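You operate a simulated robot arm through the tools that you are given. There is no shell and no other tool.

Carry out the task below with a simulated robot arm. There is one attempt and no reset: what you move stays moved.

## Task
Top up the warmer's water, put the lid on and heat it until the lamp turns green.
Fine: water from the jug beside the warmer, between MIN and MAX, none spilt; jug back; lid on before the heat; dial to FULL first; leave the dial on LOW. Set down upright: water jug. Where these are worked on the way, their far stop is far enough and under half their travel is too little: black dial on the warmer.
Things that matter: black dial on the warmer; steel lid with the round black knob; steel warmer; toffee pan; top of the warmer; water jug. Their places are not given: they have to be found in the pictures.

The check looks at the end state, three seconds after you hand in, the way a careful person would. Anything else that was tipped, shoved, dropped, spilled or broken makes it a failure. Lids that push on must go on centred and level and be pressed home; caps that screw on are set level and turned clockwise until they are tight.

## Robot
A 6-joint arm with a two-finger parallel gripper, fixed in place. Base frame: the origin is on the floor under the middle of its stand, x ahead of it, y to its left, z up; the work surface is at about z = 0.85. Readings come in m, degrees, newtons and seconds.
With the tool pointing down near the work surface it reaches from about 0.36 to 0.76 m from the base axis. Its first joint turns from -66.0 to 66.0 degrees. Payload 2.45 kg.
The tool frame sits at the grasp point between the pads (the TCP): z along the fingers, y along the line on which they close. The tips reach 0.024 m beyond it. Largest opening 0.068 m; finger width 0.017, thickness 0.01; the body of the gripper, 0.04 by 0.07 m, starts 0.041 m behind the TCP.
Orientation is that of the tool frame in the base frame, as a unit quaternion [w, x, y, z]. With the fingers straight down and closing along the base's y, the tool's x points along the base's -x, its y along +y and its z along -z.

## Interface
- The arm moves only by the tool jog_arm. Its argument "deltas" is a list of rows, each a list of 7 numbers: the opening in per cent of the stroke, from 0 (shut) to 100 (fully open), then the shift along the tool's x, y, z in m, then the turn, a rotation vector about the tool's x, y, z in rad. In form: [[gripper, dx, dy, dz, wx, wy, wz], ...]. A call has 1 to 20 rows; each row shifts and turns the commanded pose from where the row before left it, along the tool's axes as they then stand. A row lasts 0.2 s, in which the tool goes at most 0.05 m and 8.6 degrees; a call with a longer step from one row to the next is refused whole, and so is a gripper value outside its range. Where a pose cannot be reached the arm comes as near as it can. A force on the tool above 40 N (or 10 N above the force at the start of the call, whichever is more), or a blocked arm, ends the call early, and 0.2 s more pass. The fingers move at their own pace (about 0.108 m/s each) and stop on an object; they squeeze with about 37 N. The grip force told is the motor's: it shows also when the fingers shut on nothing. Time passes only in rows, and 0.2 s behind the last, so rows that do not move let the fingers close. The reply holds the time, the measured pose of the TCP, the force on the tool along the base axes, the opening and the grip force, in the units named above and with some noise, with the torque about the TCP (base axes, N m) and any sound that the robot's microphone picked up.
- Cameras (640 x 400 px; columns grow to the right, rows downward): "scene" is fixed at [0.1716, 0.4175, 1.466]; the picture's right is [-0.72, -0.69, 0.00], its down [-0.38, 0.40, -0.83] and it looks along [0.58, -0.60, -0.55] (base axes); focal length 271 px, centre (320, 200). "wrist" rides on the gripper at [0.084, 0.011, -0.075] in the tool frame; the picture's right is [-0.13, 0.99, 0.00], its down [-0.60, -0.08, -0.79] and it looks along [-0.79, -0.10, 0.61] (tool axes); focal length 251 px, centre (320, 200).
- snapshot(camera): a new picture of that camera. No time passes.
- locate(camera, pixels): for up to 12 pixels [column, row] of the newest picture of that camera ("zoom" is the newest enlarged one), the place [x, y, z] in the base frame of the surface seen there, good to about 0.003 m. No time passes.
- enlarge(camera, box): a new picture of the part [left, top, right, bottom] of that camera's present view, enlarged. No time passes.
- sign_off(): hands the job in; it is judged then, once.

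Open the gripper and draw the arm clear of the work before you hand the job in, unless the task says otherwise.

The tools are called after "Emit:" as a command line: name --pt "numbers of a row" for each row, then --argument value for the rest, lists and objects as JSON in quotes. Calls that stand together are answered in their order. jog_arm: Moves the arm, as the interface text tells. Its arguments: {"type":"object","properties":{"deltas":{"type":"array","items":{"type":"array","items":{"type":"number"}}}},"required":["deltas"]} The other tools are called the same way: snapshot (camera) takes a picture; locate (camera, pixels) gives the place of the surface under pixels of a picture; enlarge (camera, box) takes an enlarged picture of a part of a camera's view; sign_off () hands the job in.

At the start:

```text
t: 0.0
tool_pos: [0.4287, -0.1451, 1.3339]
tcp_rot: [-0.001, 0.0, 1.0, 0.0]
contact_force: [-0.3, 0.2, 0.2]
ft_torque: [0.01, -0.01, -0.02]
width: 0.0679
finger_force: 0.0
```

scene: 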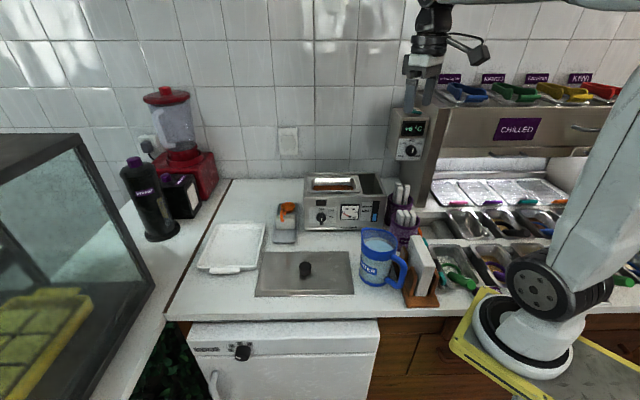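
wrist: 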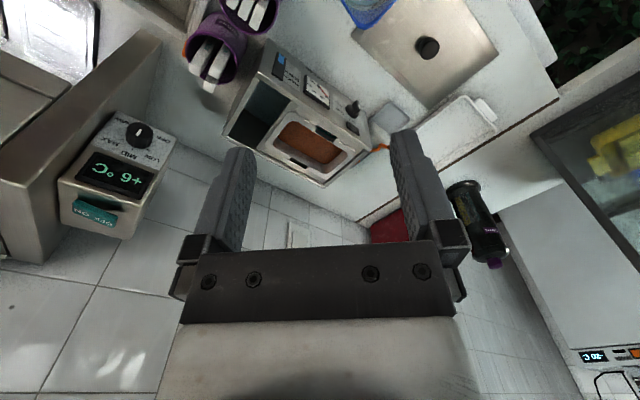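

The scene shows the warmer around pixel (345,200), the lid with black knob at (305,272), and the jug at (380,257). I enlarge these parts to see details.

Emit:
enlarge --camera "scene" --box '[270, 160, 430, 260]'

Emit:
enlarge --camera "scene" --box '[240, 210, 440, 335]'

Emit:
enlarge --camera "wrist" --box '[180, 0, 500, 200]'

```text
4.00 times, centred on (350, 210) of scene
```

zoom: 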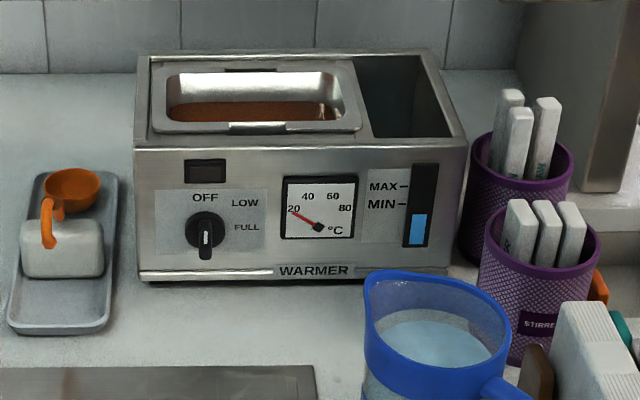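

```text
3.20 times, centred on (340, 272) of scene
```

zoom: 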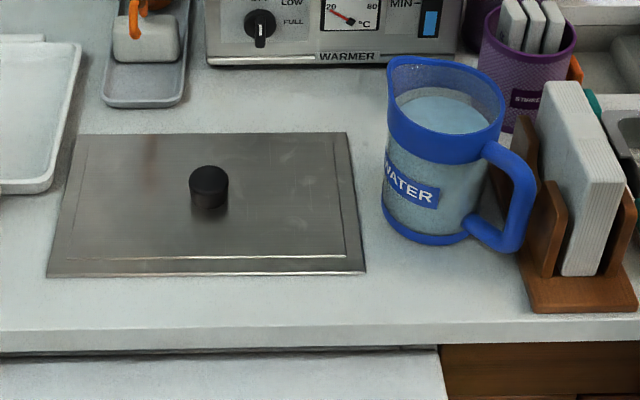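

```text
2.00 times, centred on (340, 100) of wrist
```

zoom: 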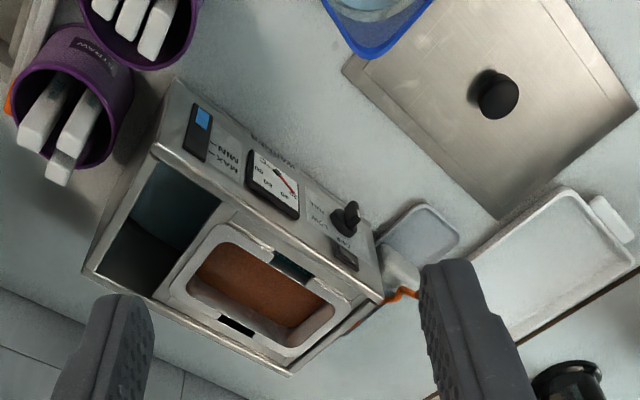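

I locate key points of the warmer, lid and jug in the scene view, and take closer zooms of the dial.

Emit:
enlarge --camera "scene" --box '[302, 195, 366, 235]'

Emit:
snapshot --camera "scene"

Emit:
locate --camera "scene" --pixels '[[305, 228], [386, 226], [304, 197], [387, 197], [306, 175], [377, 175], [322, 217], [349, 213], [376, 212], [370, 190], [333, 185], [292, 240]]'

Emit:
locate --camera "scene" --pixels '[[305, 264], [305, 271], [264, 252], [348, 252], [355, 294], [256, 295], [363, 230], [397, 241], [379, 245], [377, 284], [405, 270], [394, 257]]'

```text
10.00 times, centred on (334, 215) of scene
```

zoom: 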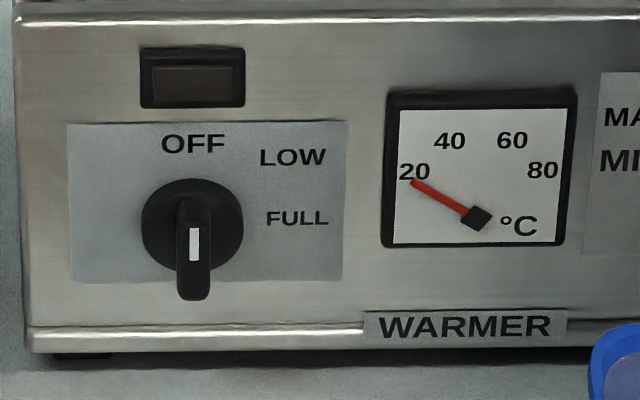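

```text
taken
```

scene: 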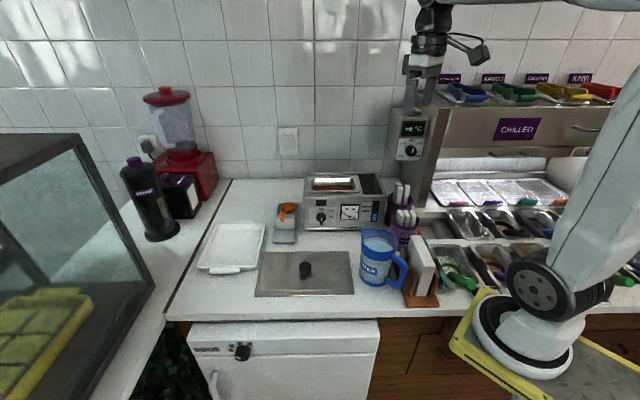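

```text
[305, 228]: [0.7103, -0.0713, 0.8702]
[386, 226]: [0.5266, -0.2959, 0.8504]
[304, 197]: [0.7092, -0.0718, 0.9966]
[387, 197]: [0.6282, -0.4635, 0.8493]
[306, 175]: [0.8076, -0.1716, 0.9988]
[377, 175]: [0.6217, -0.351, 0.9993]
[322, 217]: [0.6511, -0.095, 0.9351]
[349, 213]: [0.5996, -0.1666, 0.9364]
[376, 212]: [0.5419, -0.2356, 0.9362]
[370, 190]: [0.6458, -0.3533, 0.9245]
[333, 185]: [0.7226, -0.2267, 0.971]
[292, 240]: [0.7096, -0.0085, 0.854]
```

```text
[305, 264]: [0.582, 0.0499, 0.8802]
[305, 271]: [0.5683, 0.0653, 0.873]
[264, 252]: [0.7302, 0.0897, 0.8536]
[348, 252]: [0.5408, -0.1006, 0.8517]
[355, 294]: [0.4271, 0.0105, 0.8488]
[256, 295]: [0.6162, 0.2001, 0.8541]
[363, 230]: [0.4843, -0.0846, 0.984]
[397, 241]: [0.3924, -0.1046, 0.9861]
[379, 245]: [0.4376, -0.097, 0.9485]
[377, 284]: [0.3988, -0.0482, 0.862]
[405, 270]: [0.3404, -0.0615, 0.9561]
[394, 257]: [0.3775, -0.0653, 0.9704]
```

The dial's bar hangs over the disc, so its pointing direction is ambiguous from above. I zoom on the wrist view of the dial and on the jug in the scene view.

Emit:
enlarge --camera "wrist" --box '[300, 60, 396, 120]'

Emit:
enlarge --camera "scene" --box '[340, 220, 436, 280]'

Emit:
locate --camera "zoom" --pixels '[[140, 95], [210, 65], [300, 78], [380, 120], [370, 180], [260, 160], [420, 180], [470, 235], [455, 320], [420, 385], [250, 115], [330, 165]]'

```text
6.67 times, centred on (348, 90) of wrist
```

zoom: 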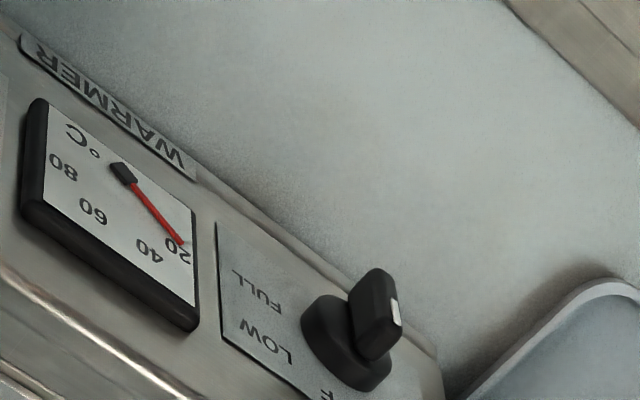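

```text
6.67 times, centred on (388, 250) of scene
```

zoom: 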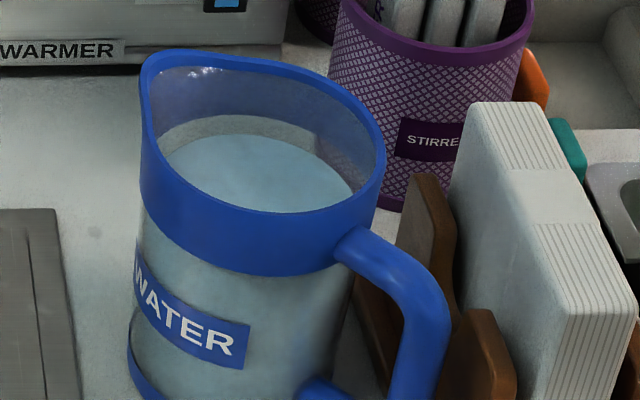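

```text
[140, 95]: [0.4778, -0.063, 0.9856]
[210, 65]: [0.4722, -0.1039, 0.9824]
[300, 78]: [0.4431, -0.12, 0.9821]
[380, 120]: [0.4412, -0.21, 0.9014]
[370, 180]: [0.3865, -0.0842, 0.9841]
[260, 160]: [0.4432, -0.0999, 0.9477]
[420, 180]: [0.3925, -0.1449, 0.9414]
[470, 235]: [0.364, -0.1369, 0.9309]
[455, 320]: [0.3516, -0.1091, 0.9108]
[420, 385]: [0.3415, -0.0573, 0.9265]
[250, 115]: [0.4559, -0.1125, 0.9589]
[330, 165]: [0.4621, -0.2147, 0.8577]
```

The dial's white mark points to OFF and the jug's handle points back toward the robot base (about (0.34,-0.06,0.93)). I now locate the water opening corners (≈(359,175)…(382,194)) and the level window.

Emit:
enlarge --camera "scene" --box '[340, 165, 404, 205]'

Emit:
locate --camera "scene" --pixels '[[357, 174], [379, 174], [386, 193], [364, 193], [360, 193], [353, 175], [375, 185], [368, 178], [304, 194], [310, 191], [358, 191], [330, 175]]'

Emit:
enlarge --camera "scene" --box '[358, 198, 390, 218]'

Emit:
locate --camera "zoom" --pixels '[[225, 150], [225, 185], [225, 230], [225, 300], [340, 80], [350, 330]]'

```text
10.00 times, centred on (372, 185) of scene
```

zoom: 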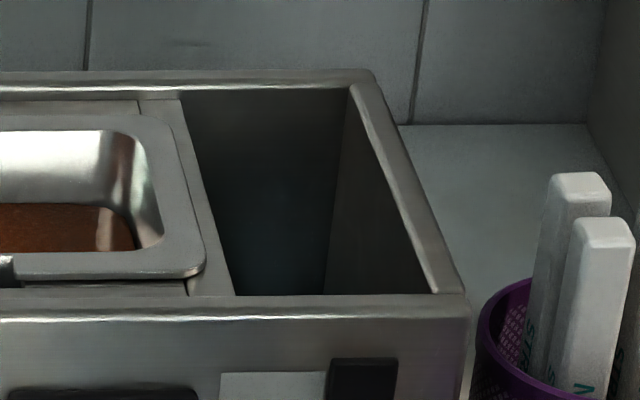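

```text
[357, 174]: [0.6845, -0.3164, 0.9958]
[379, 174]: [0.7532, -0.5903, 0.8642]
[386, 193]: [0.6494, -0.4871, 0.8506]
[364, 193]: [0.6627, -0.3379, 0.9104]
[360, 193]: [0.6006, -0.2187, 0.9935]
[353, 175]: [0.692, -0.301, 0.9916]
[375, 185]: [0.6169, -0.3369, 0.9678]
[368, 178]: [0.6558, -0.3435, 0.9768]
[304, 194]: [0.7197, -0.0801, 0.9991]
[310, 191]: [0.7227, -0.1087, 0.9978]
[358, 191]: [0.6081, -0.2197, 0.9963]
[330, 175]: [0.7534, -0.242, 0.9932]
```

```text
16.00 times, centred on (374, 208) of scene
```

zoom: 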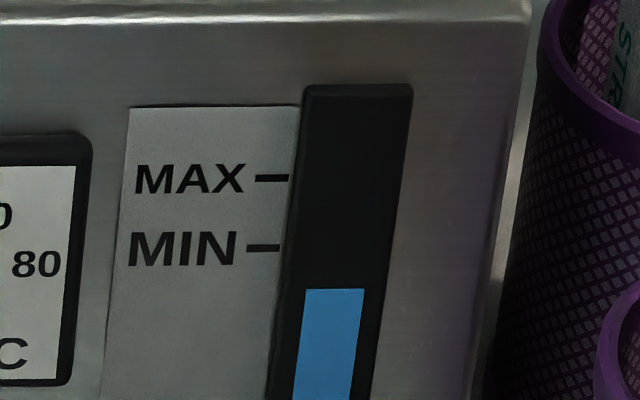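

```text
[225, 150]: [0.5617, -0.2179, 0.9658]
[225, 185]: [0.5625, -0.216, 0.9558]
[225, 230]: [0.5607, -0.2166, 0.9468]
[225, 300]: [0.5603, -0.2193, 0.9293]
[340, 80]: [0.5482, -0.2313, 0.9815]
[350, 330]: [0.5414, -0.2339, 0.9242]
```

The window shows level at z≈0.933, MIN≈0.943, MAX≈0.958, and the opening's centre is near (0.605,-0.283). Next I zoom on the jug handle (around (400,268)) and locate points along it.

Emit:
enlarge --camera "scene" --box '[372, 247, 420, 295]'

Emit:
enlarge --camera "scene" --box '[356, 247, 420, 287]'

Emit:
locate --camera "zoom" --pixels '[[330, 90], [370, 110], [410, 130], [450, 155], [470, 190], [470, 230], [465, 270], [450, 310], [420, 335], [380, 320], [330, 300], [290, 290]]'

```text
8.33 times, centred on (396, 271) of scene
```

zoom: 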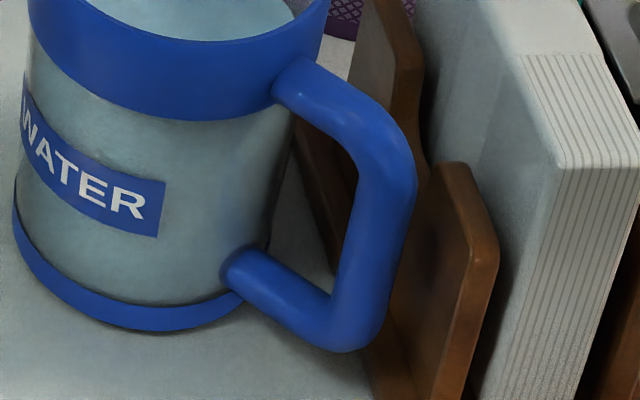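

```text
10.00 times, centred on (388, 267) of scene
```

zoom: 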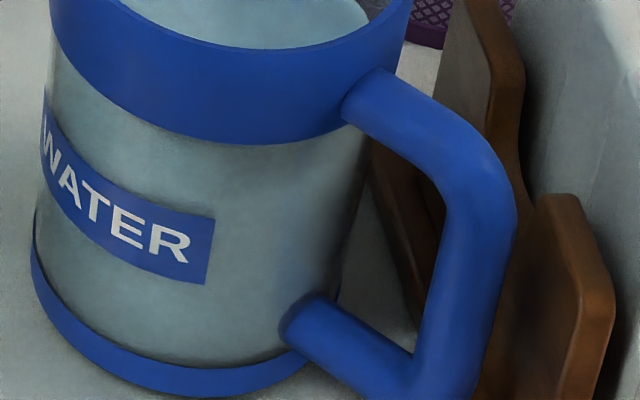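

```text
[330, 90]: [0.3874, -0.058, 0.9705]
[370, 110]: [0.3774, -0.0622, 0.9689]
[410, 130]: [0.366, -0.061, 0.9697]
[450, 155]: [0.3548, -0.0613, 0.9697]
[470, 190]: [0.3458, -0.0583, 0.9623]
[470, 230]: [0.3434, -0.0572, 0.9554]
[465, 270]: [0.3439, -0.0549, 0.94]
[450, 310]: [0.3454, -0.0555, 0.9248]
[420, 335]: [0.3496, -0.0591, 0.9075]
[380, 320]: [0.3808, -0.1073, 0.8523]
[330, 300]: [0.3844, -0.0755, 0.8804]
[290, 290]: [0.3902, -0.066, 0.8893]
```

The handle is a tube: top bar at z≈0.96, vertical part at x≈0.345, y≈-0.065. The wooden napkin holder is close beside it, so I locate points on the holder to plan finger clearance.

Emit:
locate --camera "zoom" --pixels '[[500, 30], [510, 80], [480, 10], [440, 150], [560, 205], [590, 260], [590, 310], [540, 250], [530, 380], [560, 40], [620, 60], [460, 60]]'

Emit:
locate --camera "scene" --pixels '[[408, 237], [420, 234], [424, 238], [438, 264], [432, 268], [418, 294], [436, 294], [436, 302], [412, 262], [420, 270], [403, 240], [428, 262]]'

```text
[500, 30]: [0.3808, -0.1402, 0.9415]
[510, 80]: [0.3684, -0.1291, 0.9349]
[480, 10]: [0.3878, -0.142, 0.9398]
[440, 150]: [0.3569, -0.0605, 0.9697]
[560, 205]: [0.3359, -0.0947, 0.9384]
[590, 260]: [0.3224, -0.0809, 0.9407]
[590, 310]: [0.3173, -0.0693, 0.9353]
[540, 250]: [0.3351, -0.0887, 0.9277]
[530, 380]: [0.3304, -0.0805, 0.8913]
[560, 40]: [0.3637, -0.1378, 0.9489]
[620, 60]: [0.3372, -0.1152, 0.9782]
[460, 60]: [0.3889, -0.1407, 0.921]
```

```text
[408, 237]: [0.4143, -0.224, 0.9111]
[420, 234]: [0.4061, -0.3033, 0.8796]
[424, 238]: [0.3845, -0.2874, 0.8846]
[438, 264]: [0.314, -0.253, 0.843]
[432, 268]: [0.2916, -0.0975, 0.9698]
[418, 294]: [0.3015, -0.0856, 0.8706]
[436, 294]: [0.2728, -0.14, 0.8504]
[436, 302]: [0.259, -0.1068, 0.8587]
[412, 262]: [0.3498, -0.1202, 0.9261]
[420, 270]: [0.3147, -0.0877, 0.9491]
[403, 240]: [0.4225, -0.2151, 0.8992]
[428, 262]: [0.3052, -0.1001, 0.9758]
```

The handle bar sits about 24 mm from the wooden holder, so I will grip with the fingers closing across the handle plane from above. First I move the open gripper above the handle (about (0.37,-0.065,1.11)) with a -8.7° yaw to view it from the wrist camera and test reach.

Emit:
jog_arm --pt "100 0.01 0.0133 0.036 0 0 0" --pt "100 0.01 0.0133 0.038 0 0 0" --pt "100 0.01 0.0133 0.038 0 0 0.05" --pt "100 0.01 0.0133 0.038 0 0 0.05" --pt "100 0.01 0.0133 0.038 0 0 0.052" --pt "100 0.009 0.0133 0.036 0 0 0" --pt "100 0 0 0 0 0 0"

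Emit:
snapshot --camera "wrist"

Emit:
snapshot --camera "scene"

```text
t: 1.6
tool_pos: [0.3727, -0.0629, 1.1086]
tcp_rot: [0.0, 0.076, 0.997, 0.0]
contact_force: [-0.8, 0.1, -0.6]
ft_torque: [0.05, -0.02, -0.01]
width: 0.0681
finger_force: 0.1
```

```text
taken
```

wrist: 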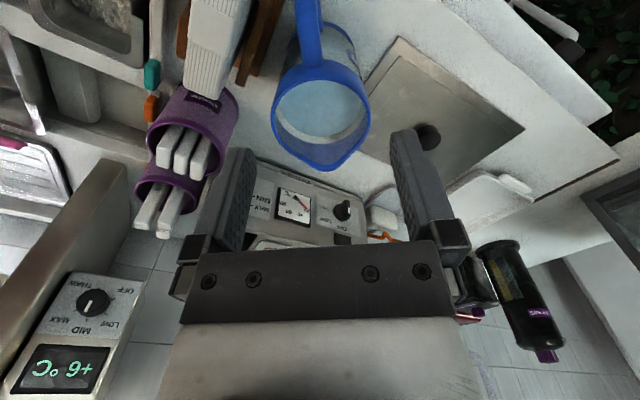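

```text
taken
```

scene: 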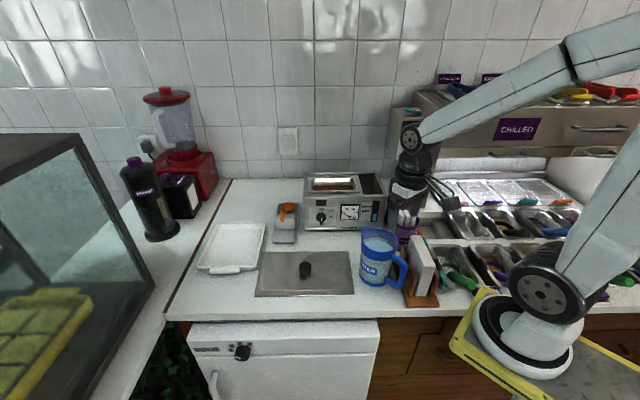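

The arm reached (0.373,-0.063,1.109) and the wrist view shows the jug with handle at the top (315,30). I zoom on the handle and locate points along it.

Emit:
enlarge --camera "wrist" --box '[240, 0, 400, 100]'

Emit:
locate --camera "zoom" --pixels '[[240, 30], [290, 30], [330, 30], [240, 120], [285, 120], [330, 120], [285, 200], [285, 235], [245, 225], [335, 225], [180, 270], [480, 290]]'

Emit:
enlarge --camera "wrist" --box '[240, 70, 400, 170]'

Emit:
locate --camera "zoom" --pixels '[[350, 395], [130, 130], [515, 150], [150, 280], [500, 280], [300, 250], [320, 180], [320, 120], [300, 340], [390, 365], [320, 20], [230, 330]]'

```text
4.00 times, centred on (320, 50) of wrist
```

zoom: 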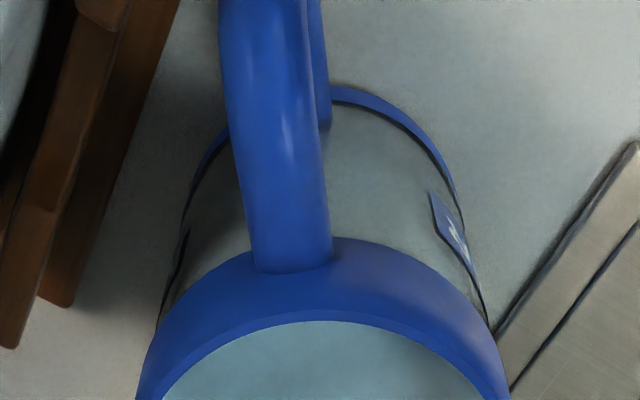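

```text
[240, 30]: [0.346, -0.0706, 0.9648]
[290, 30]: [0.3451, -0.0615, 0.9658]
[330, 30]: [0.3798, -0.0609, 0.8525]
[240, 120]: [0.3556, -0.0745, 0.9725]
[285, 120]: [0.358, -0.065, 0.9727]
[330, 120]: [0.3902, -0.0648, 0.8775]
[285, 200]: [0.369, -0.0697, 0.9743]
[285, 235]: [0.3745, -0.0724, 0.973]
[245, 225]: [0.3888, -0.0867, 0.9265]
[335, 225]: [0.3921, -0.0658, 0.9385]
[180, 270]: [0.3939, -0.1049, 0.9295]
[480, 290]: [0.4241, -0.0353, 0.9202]
```

```text
4.00 times, centred on (320, 120) of wrist
```

zoom: 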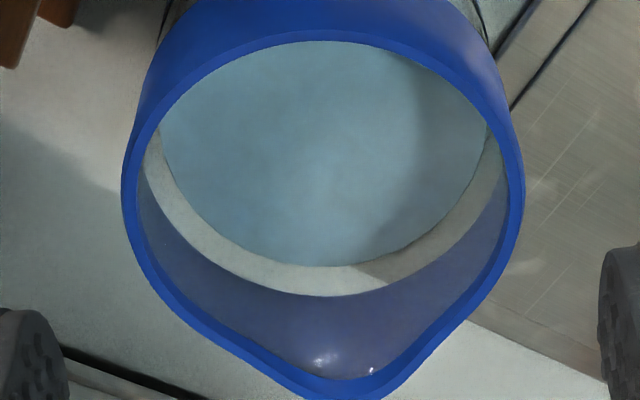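

```text
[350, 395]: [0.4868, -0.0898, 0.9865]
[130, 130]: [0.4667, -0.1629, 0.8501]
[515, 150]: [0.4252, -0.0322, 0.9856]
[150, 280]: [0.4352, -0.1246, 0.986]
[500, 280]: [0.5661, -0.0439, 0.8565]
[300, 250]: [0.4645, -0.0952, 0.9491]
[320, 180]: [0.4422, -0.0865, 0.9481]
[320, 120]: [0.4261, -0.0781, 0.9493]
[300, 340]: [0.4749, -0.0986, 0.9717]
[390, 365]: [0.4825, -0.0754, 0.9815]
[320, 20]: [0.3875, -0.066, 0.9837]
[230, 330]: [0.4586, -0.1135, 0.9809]
```

The handle axis runs through about (0.346,-0.066) to (0.369,-0.070) with top surface z≈0.973, rim z≈0.986, spout tip at (0.487,-0.090). I check the napkin stack and wood holder positions (wrist px ~(215,40) and (265,30)).

Emit:
enlarge --camera "wrist" --box '[160, 0, 320, 100]'

Emit:
locate --camera "zoom" --pixels '[[130, 60], [230, 60], [320, 60], [150, 150], [220, 200], [250, 250], [320, 200], [345, 290], [350, 150], [385, 280], [400, 150], [430, 20]]'

Emit:
locate --camera "scene" --pixels '[[422, 240], [426, 250], [430, 258], [434, 264], [416, 242], [420, 250], [424, 262], [428, 266]]'

```text
4.00 times, centred on (240, 50) of wrist
```

zoom: 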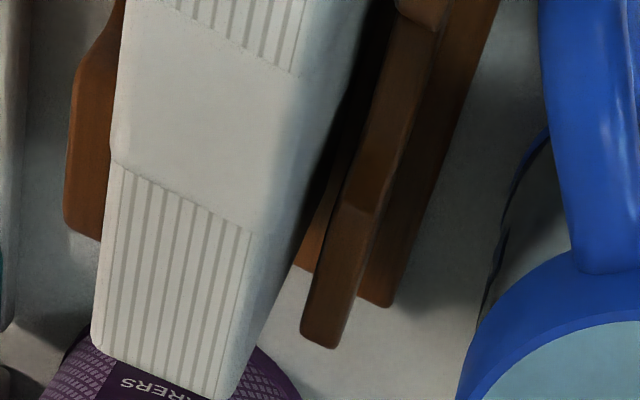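

```text
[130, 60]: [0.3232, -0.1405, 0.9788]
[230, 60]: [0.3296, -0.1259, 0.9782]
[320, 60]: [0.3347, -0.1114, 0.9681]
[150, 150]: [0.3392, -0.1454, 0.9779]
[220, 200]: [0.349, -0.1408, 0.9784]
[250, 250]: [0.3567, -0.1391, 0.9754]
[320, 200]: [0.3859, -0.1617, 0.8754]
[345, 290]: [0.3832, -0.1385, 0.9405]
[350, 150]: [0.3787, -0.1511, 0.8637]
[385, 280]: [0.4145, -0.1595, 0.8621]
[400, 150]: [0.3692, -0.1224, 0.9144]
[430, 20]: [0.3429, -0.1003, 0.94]
```

```text
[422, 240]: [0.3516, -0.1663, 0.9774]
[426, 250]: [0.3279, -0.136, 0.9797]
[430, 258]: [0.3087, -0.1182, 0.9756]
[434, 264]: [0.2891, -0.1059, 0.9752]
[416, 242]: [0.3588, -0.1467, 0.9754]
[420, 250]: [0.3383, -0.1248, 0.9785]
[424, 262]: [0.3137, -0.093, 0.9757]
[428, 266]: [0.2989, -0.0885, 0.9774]
```

The napkin tops are at z≈0.978 and the wood panel top at 0.94, so clearance is small but sufficient. Before gripping, I rehearse the pouring pose in free air (TCP near (0.50,-0.18,1.16), yaw -45°, tilt ~55°) to check that it is reachable.

Emit:
jog_arm --pt "100 -0.0358 -0.0241 -0.0125 0 0 0" --pt "100 -0.0358 -0.0241 -0.0125 0 0 0" --pt "100 -0.0358 -0.0241 -0.0125 0 0 0" --pt "100 -0.0358 -0.0241 -0.0125 0 0 0" --pt "100 0 0 0 0 0 0.127" --pt "100 0 0 0 0 0 0.127" --pt "100 0 0 0 0 0 0.127" --pt "100 0 0 0 0 0 0.127" --pt "100 0 0 0 0 0 0.127" --pt "100 0 0 0 0 0 0"

Emit:
jog_arm --pt "100 0 0 0 0 0.137 0" --pt "100 0 0 0 0 0.137 0" --pt "100 0 0 0 0 0.137 0" --pt "100 0 0 0 0 0.137 0" --pt "100 0 0 0 0 0.137 0" --pt "100 0 0 0 0 0.137 0" --pt "100 0 0 0 0 0.137 0" --pt "100 0 0 0 0 0 0"

Emit:
snapshot --camera "scene"

```text
t: 3.8
tool_pos: [0.4996, -0.1791, 1.1605]
tcp_rot: [-0.001, 0.384, 0.923, -0.001]
contact_force: [0.0, -0.1, 0.2]
ft_torque: [-0.03, -0.02, 0.02]
width: 0.0678
finger_force: 0.0
```

```text
t: 5.6
tool_pos: [0.4843, -0.1674, 1.1418]
tcp_rot: [-0.427, 0.341, 0.818, 0.178]
contact_force: [-1.0, 0.2, -0.4]
ft_torque: [-0.02, -0.02, 0.0]
width: 0.0681
finger_force: 0.0
out of reach, approached as far as the arm can: row 7
```

```text
taken
```

scene: 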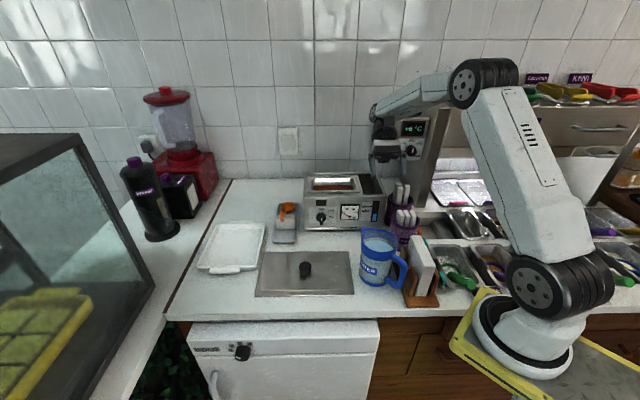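

At ~50° tilt the arm was still within reach; only the last row (55°) fell 2.4 cm short at this height. I test the real (lower) pour point near (0.50,-0.18,1.11) with the same tilt.

Emit:
jog_arm --pt "100 -0.019 0.002 0.001 0 0 0" --pt "100 -0.019 0.002 0.001 0 0 0" --pt "100 0 0 0 0 0 0"

```text
t: 6.4
tool_pos: [0.5007, -0.1777, 1.1088]
tcp_rot: [-0.427, 0.341, 0.819, 0.177]
contact_force: [-0.1, 0.7, -0.1]
ft_torque: [0.04, 0.0, -0.01]
width: 0.0681
finger_force: 0.1
```

At (0.501,-0.178,1.109) with 55° tilt the pose is reached. I try 10-15° more tilt here to see the margin.

Emit:
jog_arm --pt "100 0 0 0 0 0.087 0" --pt "100 0 0 0 0 0.087 0" --pt "100 0 0 0 0 0 0"

Emit:
jog_arm --pt "100 0 0 0 0 0.087 0" --pt "100 0 0 0 0 0 0"

Emit:
snapshot --camera "scene"

```text
t: 7.2
tool_pos: [0.4721, -0.156, 1.0825]
tcp_rot: [-0.495, 0.324, 0.78, 0.205]
contact_force: [0.3, -1.1, 1.1]
ft_torque: [0.02, 0.03, 0.0]
width: 0.0679
finger_force: 0.1
out of reach, approached as far as the arm can: row 1, 2
```

```text
t: 7.8
tool_pos: [0.4567, -0.142, 1.068]
tcp_rot: [-0.529, 0.315, 0.757, 0.219]
contact_force: [0.7, -0.6, 0.8]
ft_torque: [0.0, -0.05, -0.05]
width: 0.0681
finger_force: 0.1
out of reach, approached as far as the arm can: row 1
```

```text
taken
```

scene: 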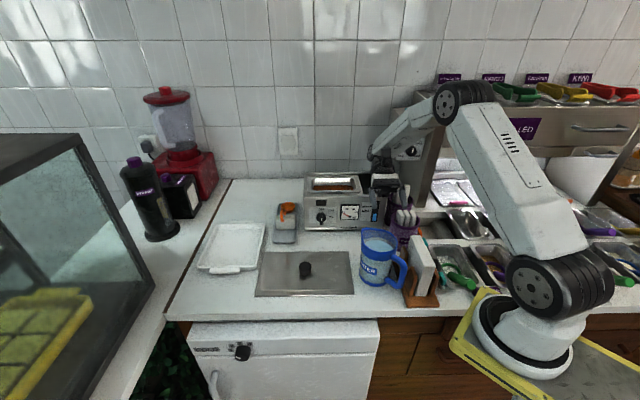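

Beyond 55° the far reach limits the arm there, which should pour roughly a quarter litre. I go back over the jug handle and test whether a grasp with the tool tilted ~20° outward is reachable, to gain pour range and finger clearance from the wood.

Emit:
jog_arm --pt "100 0 0 0 0 -0.1356 0" --pt "100 0 0 0 0 -0.1356 0" --pt "100 0 0 0 0 -0.1356 0" --pt "100 0 0 0 0 -0.1356 0" --pt "100 0 0 0 0 -0.1356 0" --pt "100 0 0 0 0 -0.1356 0" --pt "100 0 0 0 0 -0.1356 0" --pt "100 0 0 0 0 -0.1356 0" --pt "100 0 0 0 0 -0.1356 0" --pt "100 0 0 0 0 0 -0.127" --pt "100 0 0 0 0 0 -0.127" --pt "100 0 0 0 0 0 -0.127" --pt "100 0 0 0 0 0 -0.127" --pt "100 0 0 0 0 0 -0.127" --pt "100 0 0 0 0 0 0"

```text
t: 11.0
tool_pos: [0.4568, -0.1434, 1.0675]
tcp_rot: [-0.001, 0.075, 0.997, 0.001]
contact_force: [-0.3, 0.4, -1.0]
ft_torque: [0.03, -0.03, 0.02]
width: 0.0681
finger_force: 0.0
```

Back to tool-down at yaw -8.6°. I move above the handle at (0.352,-0.067,1.06) and tilt 20° outward to test reach.

Emit:
jog_arm --pt "100 0.0383 0.0199 0.0025 0 0 0" --pt "100 0.0383 0.0199 0.0025 0 0 0" --pt "100 0.0383 0.0199 0.0025 0 0 0" --pt "60 0 0 0 0 -0.1163 0" --pt "40 0 0 0 0 -0.1163 0" --pt "40 0 0 0 0 -0.1163 0" --pt "40 0 0 0 0 0 0"

Emit:
snapshot --camera "wrist"

Emit:
snapshot --camera "scene"

```text
t: 12.6
tool_pos: [0.3893, -0.0776, 1.0748]
tcp_rot: [0.17, 0.075, 0.982, -0.014]
contact_force: [-0.7, -0.1, 0.6]
ft_torque: [0.04, 0.0, -0.03]
width: 0.0273
finger_force: 0.0
out of reach, approached as far as the arm can: row 4, 5, 6
```

```text
taken
```

wrist: 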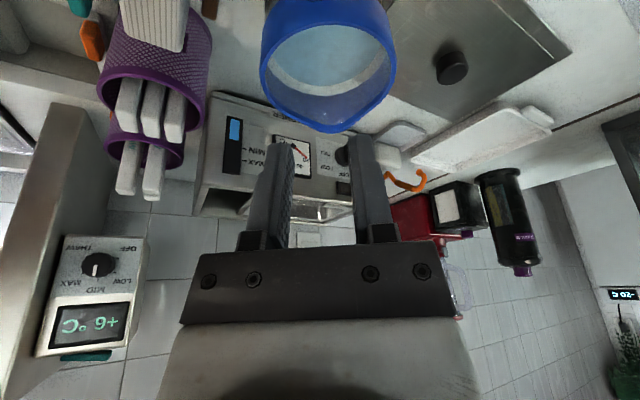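

```text
taken
```

scene: 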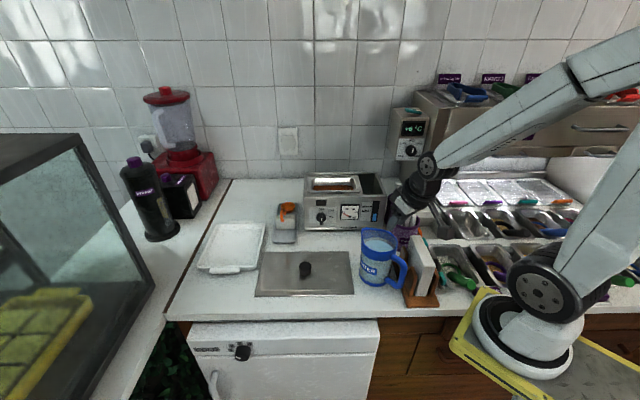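

Outward tilt is not reachable there, but tool-down at (0.352,-0.067) was. I undo the tilt and position tool-down above the handle with a 26 mm opening.

Emit:
jog_arm --pt "38 0 0 0 0 0.1163 0" --pt "38 0 0 0 0 0.1163 0" --pt "38 0 0 0 0 0.1163 0" --pt "38 0 0 0 0 0 0"

```text
t: 13.6
tool_pos: [0.3904, -0.078, 1.0741]
tcp_rot: [-0.002, 0.076, 0.997, 0.0]
contact_force: [-0.3, -0.8, -0.4]
ft_torque: [-0.01, 0.0, 0.02]
width: 0.026
finger_force: 0.1
```

I descend to just above the handle: TCP (0.352,-0.067,1.01), fingertips about 12 mm above the handle's top, and check alignment.

Emit:
jog_arm --pt "38 0.0199 0.0027 0.03 0 0 0" --pt "38 0.0199 0.0027 0.034 0 0 0" --pt "38 0 0 0 0 0 0"

Emit:
enlarge --camera "wrist" --box '[220, 20, 420, 220]'

Emit:
enlarge --camera "scene" --box '[350, 190, 446, 290]'

```text
t: 14.4
tool_pos: [0.3505, -0.0681, 1.0105]
tcp_rot: [-0.001, 0.077, 0.997, 0.001]
contact_force: [0.2, 0.3, 0.0]
ft_torque: [-0.03, -0.01, 0.02]
width: 0.0259
finger_force: 0.1
```

```text
2.00 times, centred on (320, 120) of wrist
```

zoom: 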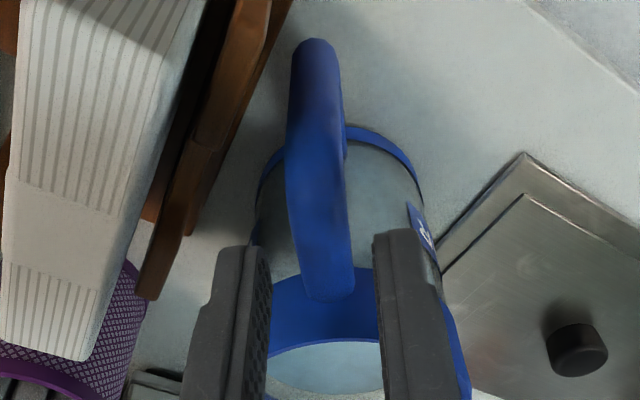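

```text
4.00 times, centred on (398, 240) of scene
```

zoom: 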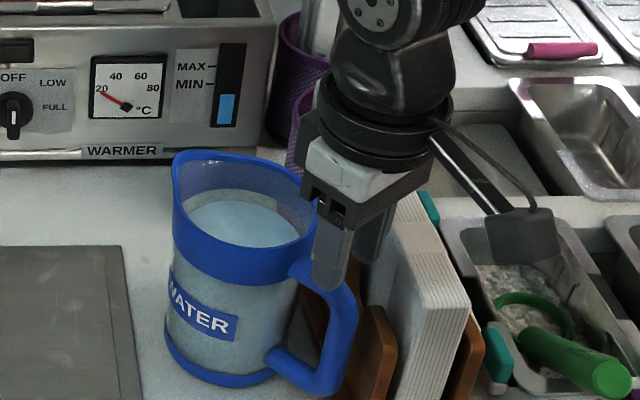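

The handle is centred between the fingertips (column 320 in the zoom). I shift 2 mm outward, narrow the opening to ~23 mm, and descend to z≈0.97 where the tips straddle the handle, watching forces.

Emit:
jog_arm --pt "34 -0.002 0 0.01 0 0 0" --pt "34 0 0 0.01 0 0 0" --pt "34 0 0 0.01 0 0 0" --pt "34 0 0 0.01 0 0 0" --pt "34 0 0 0 0 0 0"

Emit:
enlarge --camera "wrist" --box '[220, 20, 420, 220]'

Emit:
enlarge --camera "scene" --box '[370, 220, 434, 290]'

```text
t: 15.6
tool_pos: [0.3544, -0.0667, 0.9706]
tcp_rot: [-0.001, 0.076, 0.997, 0.0]
contact_force: [0.7, 0.0, 0.5]
ft_torque: [0.01, 0.0, -0.09]
width: 0.0232
finger_force: 0.0
```

```text
2.00 times, centred on (320, 120) of wrist
```

zoom: 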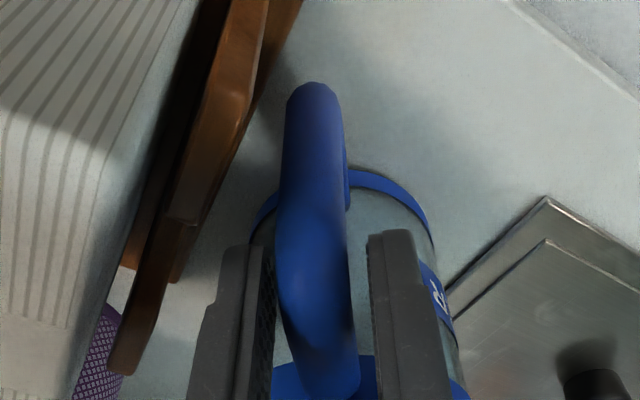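

```text
5.71 times, centred on (402, 255) of scene
```

zoom: 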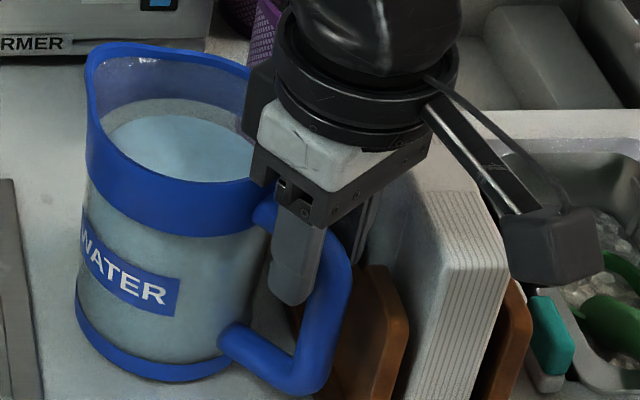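

At z=0.97 the fingers straddle the handle freely (forces <1 N), with ~7 mm gap to the wood. I shift 3.5 mm toward the base to cover the vertical bar, then descend to z≈0.943.

Emit:
jog_arm --pt "34 0.0035 0 0 0 0 0" --pt "34 0 0 0.007 0 0 0" --pt "34 0 0 0.007 0 0 0" --pt "34 0 0 0 0 0 0"

Emit:
enlarge --camera "wrist" --box '[220, 20, 420, 220]'

```text
t: 16.6
tool_pos: [0.3509, -0.0663, 0.956]
tcp_rot: [-0.001, 0.075, 0.997, 0.0]
contact_force: [0.0, -0.9, -0.4]
ft_torque: [-0.01, -0.02, 0.02]
width: 0.0235
finger_force: 0.0
```

```text
2.00 times, centred on (320, 120) of wrist
```

zoom: 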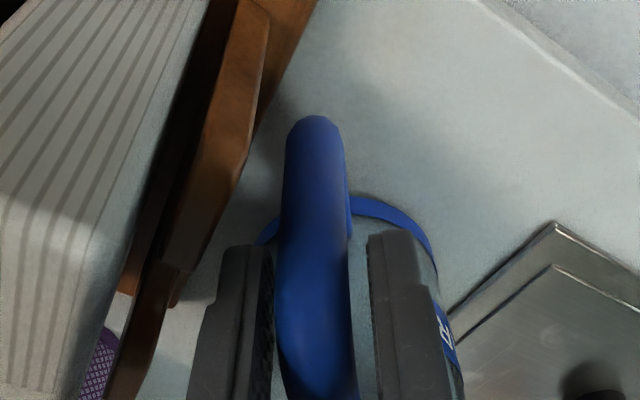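

Still free of contact, with a visible gap to the wood. I descend 13 mm more and then close on the handle.

Emit:
jog_arm --pt "34 0 0 0.0065 0 0 0" --pt "34 0 0 0.0065 0 0 0" --pt "34 0 0 0 0 0 0"

Emit:
enlarge --camera "wrist" --box '[220, 20, 420, 220]'

Emit:
enlarge --camera "scene" --box '[370, 220, 434, 290]'

```text
t: 17.4
tool_pos: [0.3502, -0.0671, 0.9438]
tcp_rot: [0.0, 0.075, 0.997, 0.001]
contact_force: [-6.7, 1.5, 22.9]
ft_torque: [-0.26, -1.21, 0.04]
width: 0.0232
finger_force: 0.1
```

```text
2.00 times, centred on (320, 120) of wrist
```

zoom: 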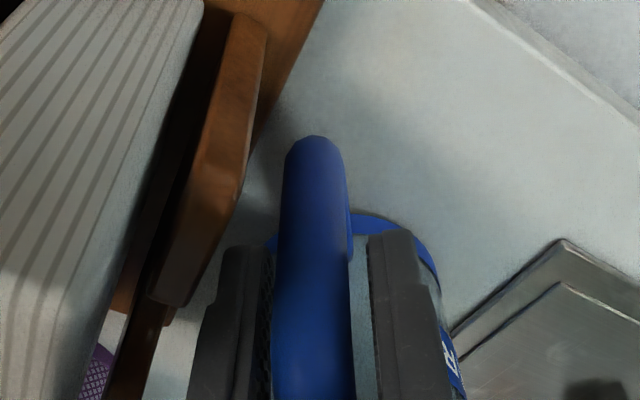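

```text
5.71 times, centred on (402, 255) of scene
```

zoom: 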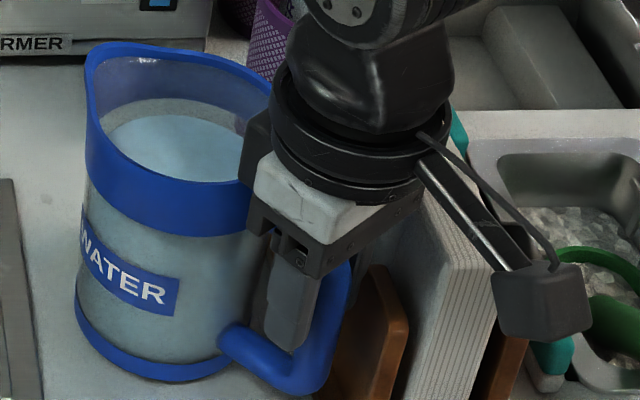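

The force jumped to 23 N upward with a torque implying contact at x≈0.39, z≈0.985: the gripper body touched the jug's rim. I back up 6 mm right away.

Emit:
jog_arm --pt "34 0 0 -0.006 0 0 0" --pt "34 0 0 0 0 0 0"

Emit:
enlarge --camera "scene" --box '[350, 220, 430, 295]'

```text
t: 18.0
tool_pos: [0.3496, -0.0661, 0.9493]
tcp_rot: [-0.001, 0.076, 0.997, 0.001]
contact_force: [0.5, 0.4, -1.3]
ft_torque: [0.02, -0.01, 0.0]
width: 0.023
finger_force: 0.0
```

```text
5.33 times, centred on (390, 258) of scene
```

zoom: 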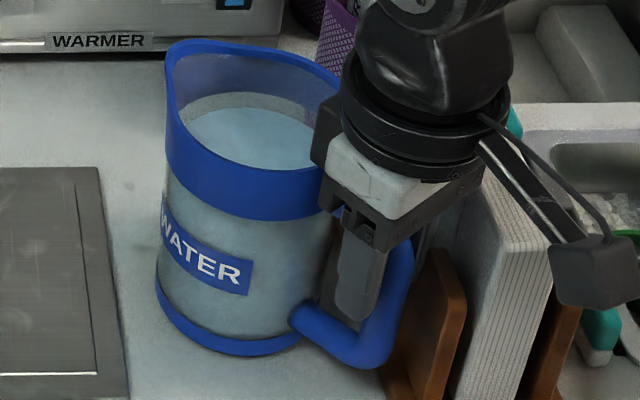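

Contact is released and the jug stands as before. I close the gripper on the handle.

Emit:
jog_arm --pt "20 0 0 0 0 0 0" --pt "0 0 0 0 0 0 0" --pt "0 0 0 0 0 0 0" --pt "0 0 0 0 0 0 0"

Emit:
enlarge --camera "scene" --box '[350, 220, 430, 295]'

```text
t: 19.0
tool_pos: [0.3519, -0.066, 0.9497]
tcp_rot: [-0.001, 0.076, 0.997, 0.0]
contact_force: [-1.0, -0.9, 0.0]
ft_torque: [0.01, 0.24, -0.15]
width: 0.0179
finger_force: 36.3
```

```text
5.33 times, centred on (390, 258) of scene
```

zoom: 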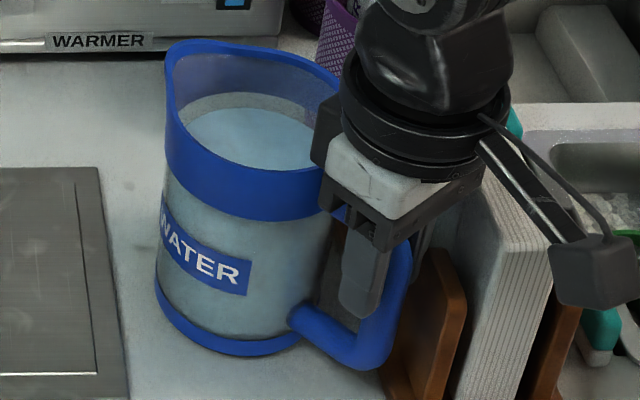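

Gripped: width 17.9 mm, 36 N. I lift by 6 mm slowly to test whether the jug stays level in the grip.

Emit:
jog_arm --pt "0 0 0 -0.003 0 0 0" --pt "0 0 0 -0.003 0 0 0" --pt "0 0 0 0 0 0 0"

Emit:
enlarge --camera "scene" --box '[350, 220, 430, 295]'

```text
t: 19.8
tool_pos: [0.3508, -0.0663, 0.9554]
tcp_rot: [-0.002, 0.076, 0.997, 0.0]
contact_force: [0.3, -0.1, -10.9]
ft_torque: [0.14, 0.79, 0.02]
width: 0.0179
finger_force: 36.6
```

```text
5.33 times, centred on (390, 258) of scene
```

zoom: 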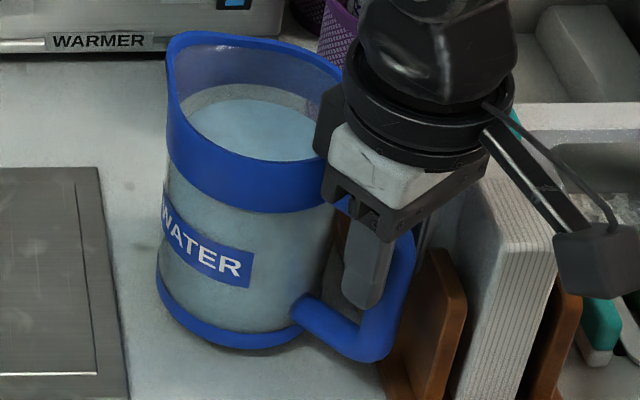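

The jug lifted evenly (force -10.9 N, torque 0.79 N·m consistent with the full weight). I lift 3 cm more and check that it stays level.

Emit:
jog_arm --pt "0 0 0 -0.008 0 0 0" --pt "0 0 0 -0.011 0 0 0" --pt "0 0 0 -0.011 0 0 0" --pt "0 0 0 0 0 0 0"

Emit:
enlarge --camera "scene" --box '[350, 210, 430, 285]'

Emit:
snapshot --camera "wrist"

```text
t: 20.8
tool_pos: [0.3505, -0.0647, 0.9853]
tcp_rot: [-0.002, 0.076, 0.997, 0.0]
contact_force: [1.0, 0.8, -11.7]
ft_torque: [0.13, 0.74, 0.03]
width: 0.018
finger_force: 35.9
```

```text
5.33 times, centred on (390, 248) of scene
```

zoom: 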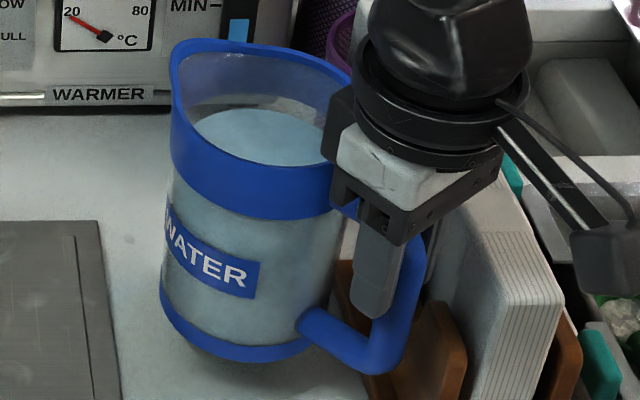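

```text
taken
```

wrist: 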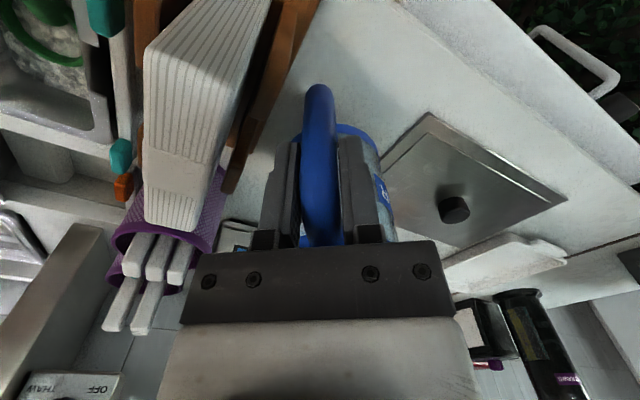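

The jug is held level at 11.7 N. I lift it to TCP z≈1.17 in smooth 2 cm rows before carrying it to the warmer.

Emit:
jog_arm --pt "0 0 0 -0.01 0 0 0" --pt "0 0 0 -0.02 0 0 0" --pt "0 0 0 -0.02 0 0 0" --pt "0 0 0 -0.02 0 0 0" --pt "0 0 0 -0.02 0 0 0" --pt "0 0 0 -0.02 0 0 0" --pt "0 0 0 -0.02 0 0 0" --pt "0 0 0 -0.02 0 0 0" --pt "0 0 0 -0.02 0 0 0" --pt "0 0 0 -0.01 0 0 0" --pt "0 0 0 0 0 0 0"

Emit:
snapshot --camera "scene"

Emit:
locate --camera "scene" --pixels '[[397, 187], [404, 187], [401, 213], [411, 212], [402, 205], [405, 250], [320, 217], [378, 200]]'

```text
t: 23.2
tool_pos: [0.351, -0.0659, 1.1664]
tcp_rot: [-0.002, 0.077, 0.997, 0.0]
contact_force: [0.1, -0.2, -10.6]
ft_torque: [0.12, 0.77, -0.01]
width: 0.0179
finger_force: 36.1
```

```text
taken
```

scene: 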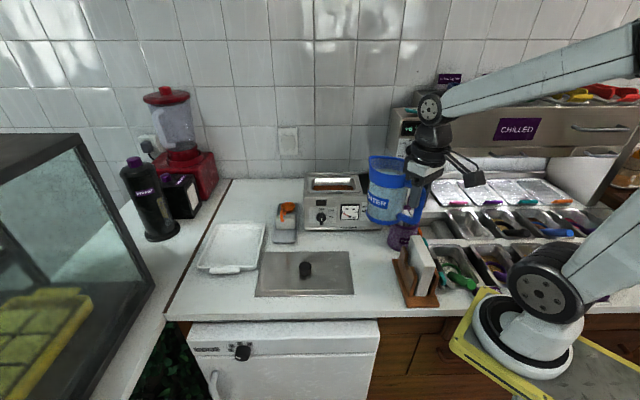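

```text
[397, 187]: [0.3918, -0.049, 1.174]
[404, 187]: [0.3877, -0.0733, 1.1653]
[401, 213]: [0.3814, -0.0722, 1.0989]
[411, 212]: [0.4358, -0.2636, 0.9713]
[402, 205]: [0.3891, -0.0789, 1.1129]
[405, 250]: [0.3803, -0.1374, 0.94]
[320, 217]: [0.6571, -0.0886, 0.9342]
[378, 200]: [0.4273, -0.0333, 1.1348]
```

The purple cups sit near (0.43,-0.22) with stirrers to ~1.02, so I'll pour along yaw -60° to keep clear. I carry the jug slowly to (0.50,-0.12,1.18) and then yaw it to -60°, keeping it upright.

Emit:
jog_arm --pt "0 -0.01 -0.002 -0.001 0 0 0" --pt "0 -0.0195 -0.0041 -0.0018 0 0 0" --pt "0 -0.0195 -0.0041 -0.0018 0 0 0" --pt "0 -0.0195 -0.0041 -0.0018 0 0 0" --pt "0 -0.0195 -0.0041 -0.0018 0 0 0" --pt "0 -0.0195 -0.0041 -0.0018 0 0 0" --pt "0 -0.0195 -0.0041 -0.0018 0 0 0" --pt "0 -0.0195 -0.0041 -0.0018 0 0 0" --pt "0 -0.01 -0.002 -0.001 0 0 0" --pt "0 0 0 0 0 0 0"

Emit:
jog_arm --pt "0 0 0 0 0 0 0.05" --pt "0 0 0 0 0 0 0.085" --pt "0 0 0 0 0 0 0.085" --pt "0 0 0 0 0 0 0.085" --pt "0 0 0 0 0 0 0.085" --pt "0 0 0 0 0 0 0.085" --pt "0 0 0 0 0 0 0.085" --pt "0 0 0 0 0 0 0.085" --pt "0 0 0 0 0 0 0.085" --pt "0 0 0 0 0 0 0.085" --pt "0 0 0 0 0 0 0.08" --pt "0 0 0 0 0 0 0"

Emit:
snapshot --camera "scene"

Emit:
snapshot --camera "wrist"

```text
t: 25.4
tool_pos: [0.5004, -0.1225, 1.1798]
tcp_rot: [-0.002, 0.076, 0.997, 0.0]
contact_force: [-0.1, 0.1, -10.8]
ft_torque: [0.1, 0.78, 0.01]
width: 0.0178
finger_force: 36.4
```

```text
t: 28.0
tool_pos: [0.501, -0.1227, 1.1806]
tcp_rot: [-0.001, 0.5, 0.866, 0.0]
contact_force: [0.5, 0.5, -11.6]
ft_torque: [0.66, 0.36, 0.01]
width: 0.0181
finger_force: 36.1
```

```text
taken
```

scene: 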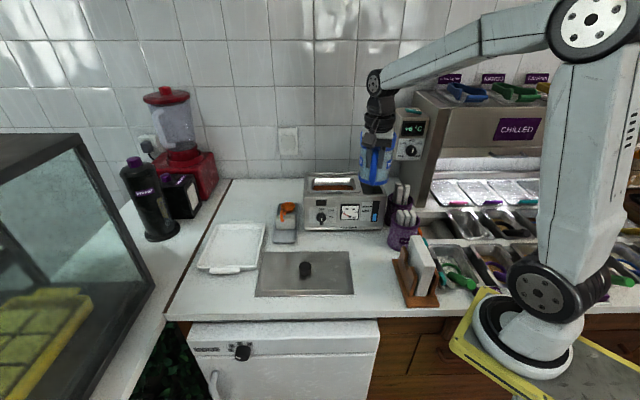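

```text
taken
```

wrist: 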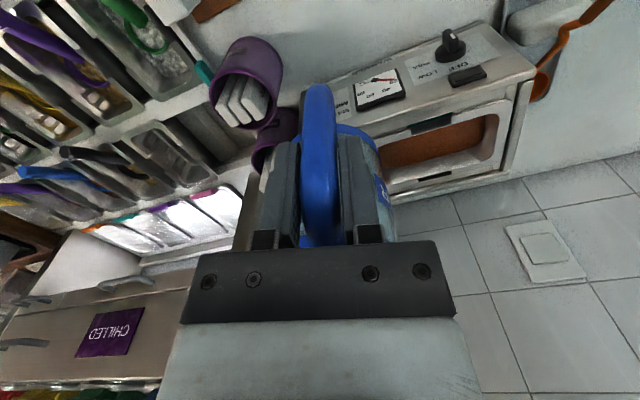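

The window is visible while the jug is held high. I locate the cups/stirrers and the jug's rim/spout at this pose to refine the pour geometry.

Emit:
enlarge --camera "scene" --box '[340, 120, 436, 240]'

Emit:
locate --camera "scene" --pixels '[[390, 222], [418, 227], [404, 211], [404, 188], [398, 186], [414, 210], [362, 131], [370, 185], [365, 160], [408, 236], [376, 192], [392, 196]]'

```text
3.33 times, centred on (388, 180) of scene
```

zoom: 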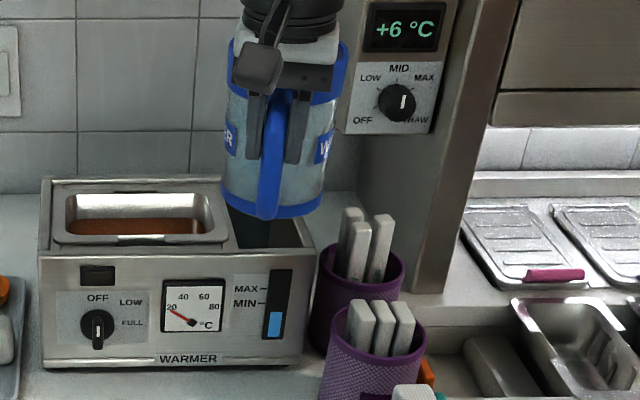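

```text
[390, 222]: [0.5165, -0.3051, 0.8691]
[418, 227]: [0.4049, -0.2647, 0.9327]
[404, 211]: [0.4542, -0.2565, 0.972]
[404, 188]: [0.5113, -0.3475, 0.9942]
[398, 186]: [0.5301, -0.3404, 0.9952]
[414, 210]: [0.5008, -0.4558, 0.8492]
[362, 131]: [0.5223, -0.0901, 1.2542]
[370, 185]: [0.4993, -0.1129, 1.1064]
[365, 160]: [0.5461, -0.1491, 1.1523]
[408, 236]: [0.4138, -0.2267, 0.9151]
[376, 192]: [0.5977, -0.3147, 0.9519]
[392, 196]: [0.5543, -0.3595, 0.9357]
```

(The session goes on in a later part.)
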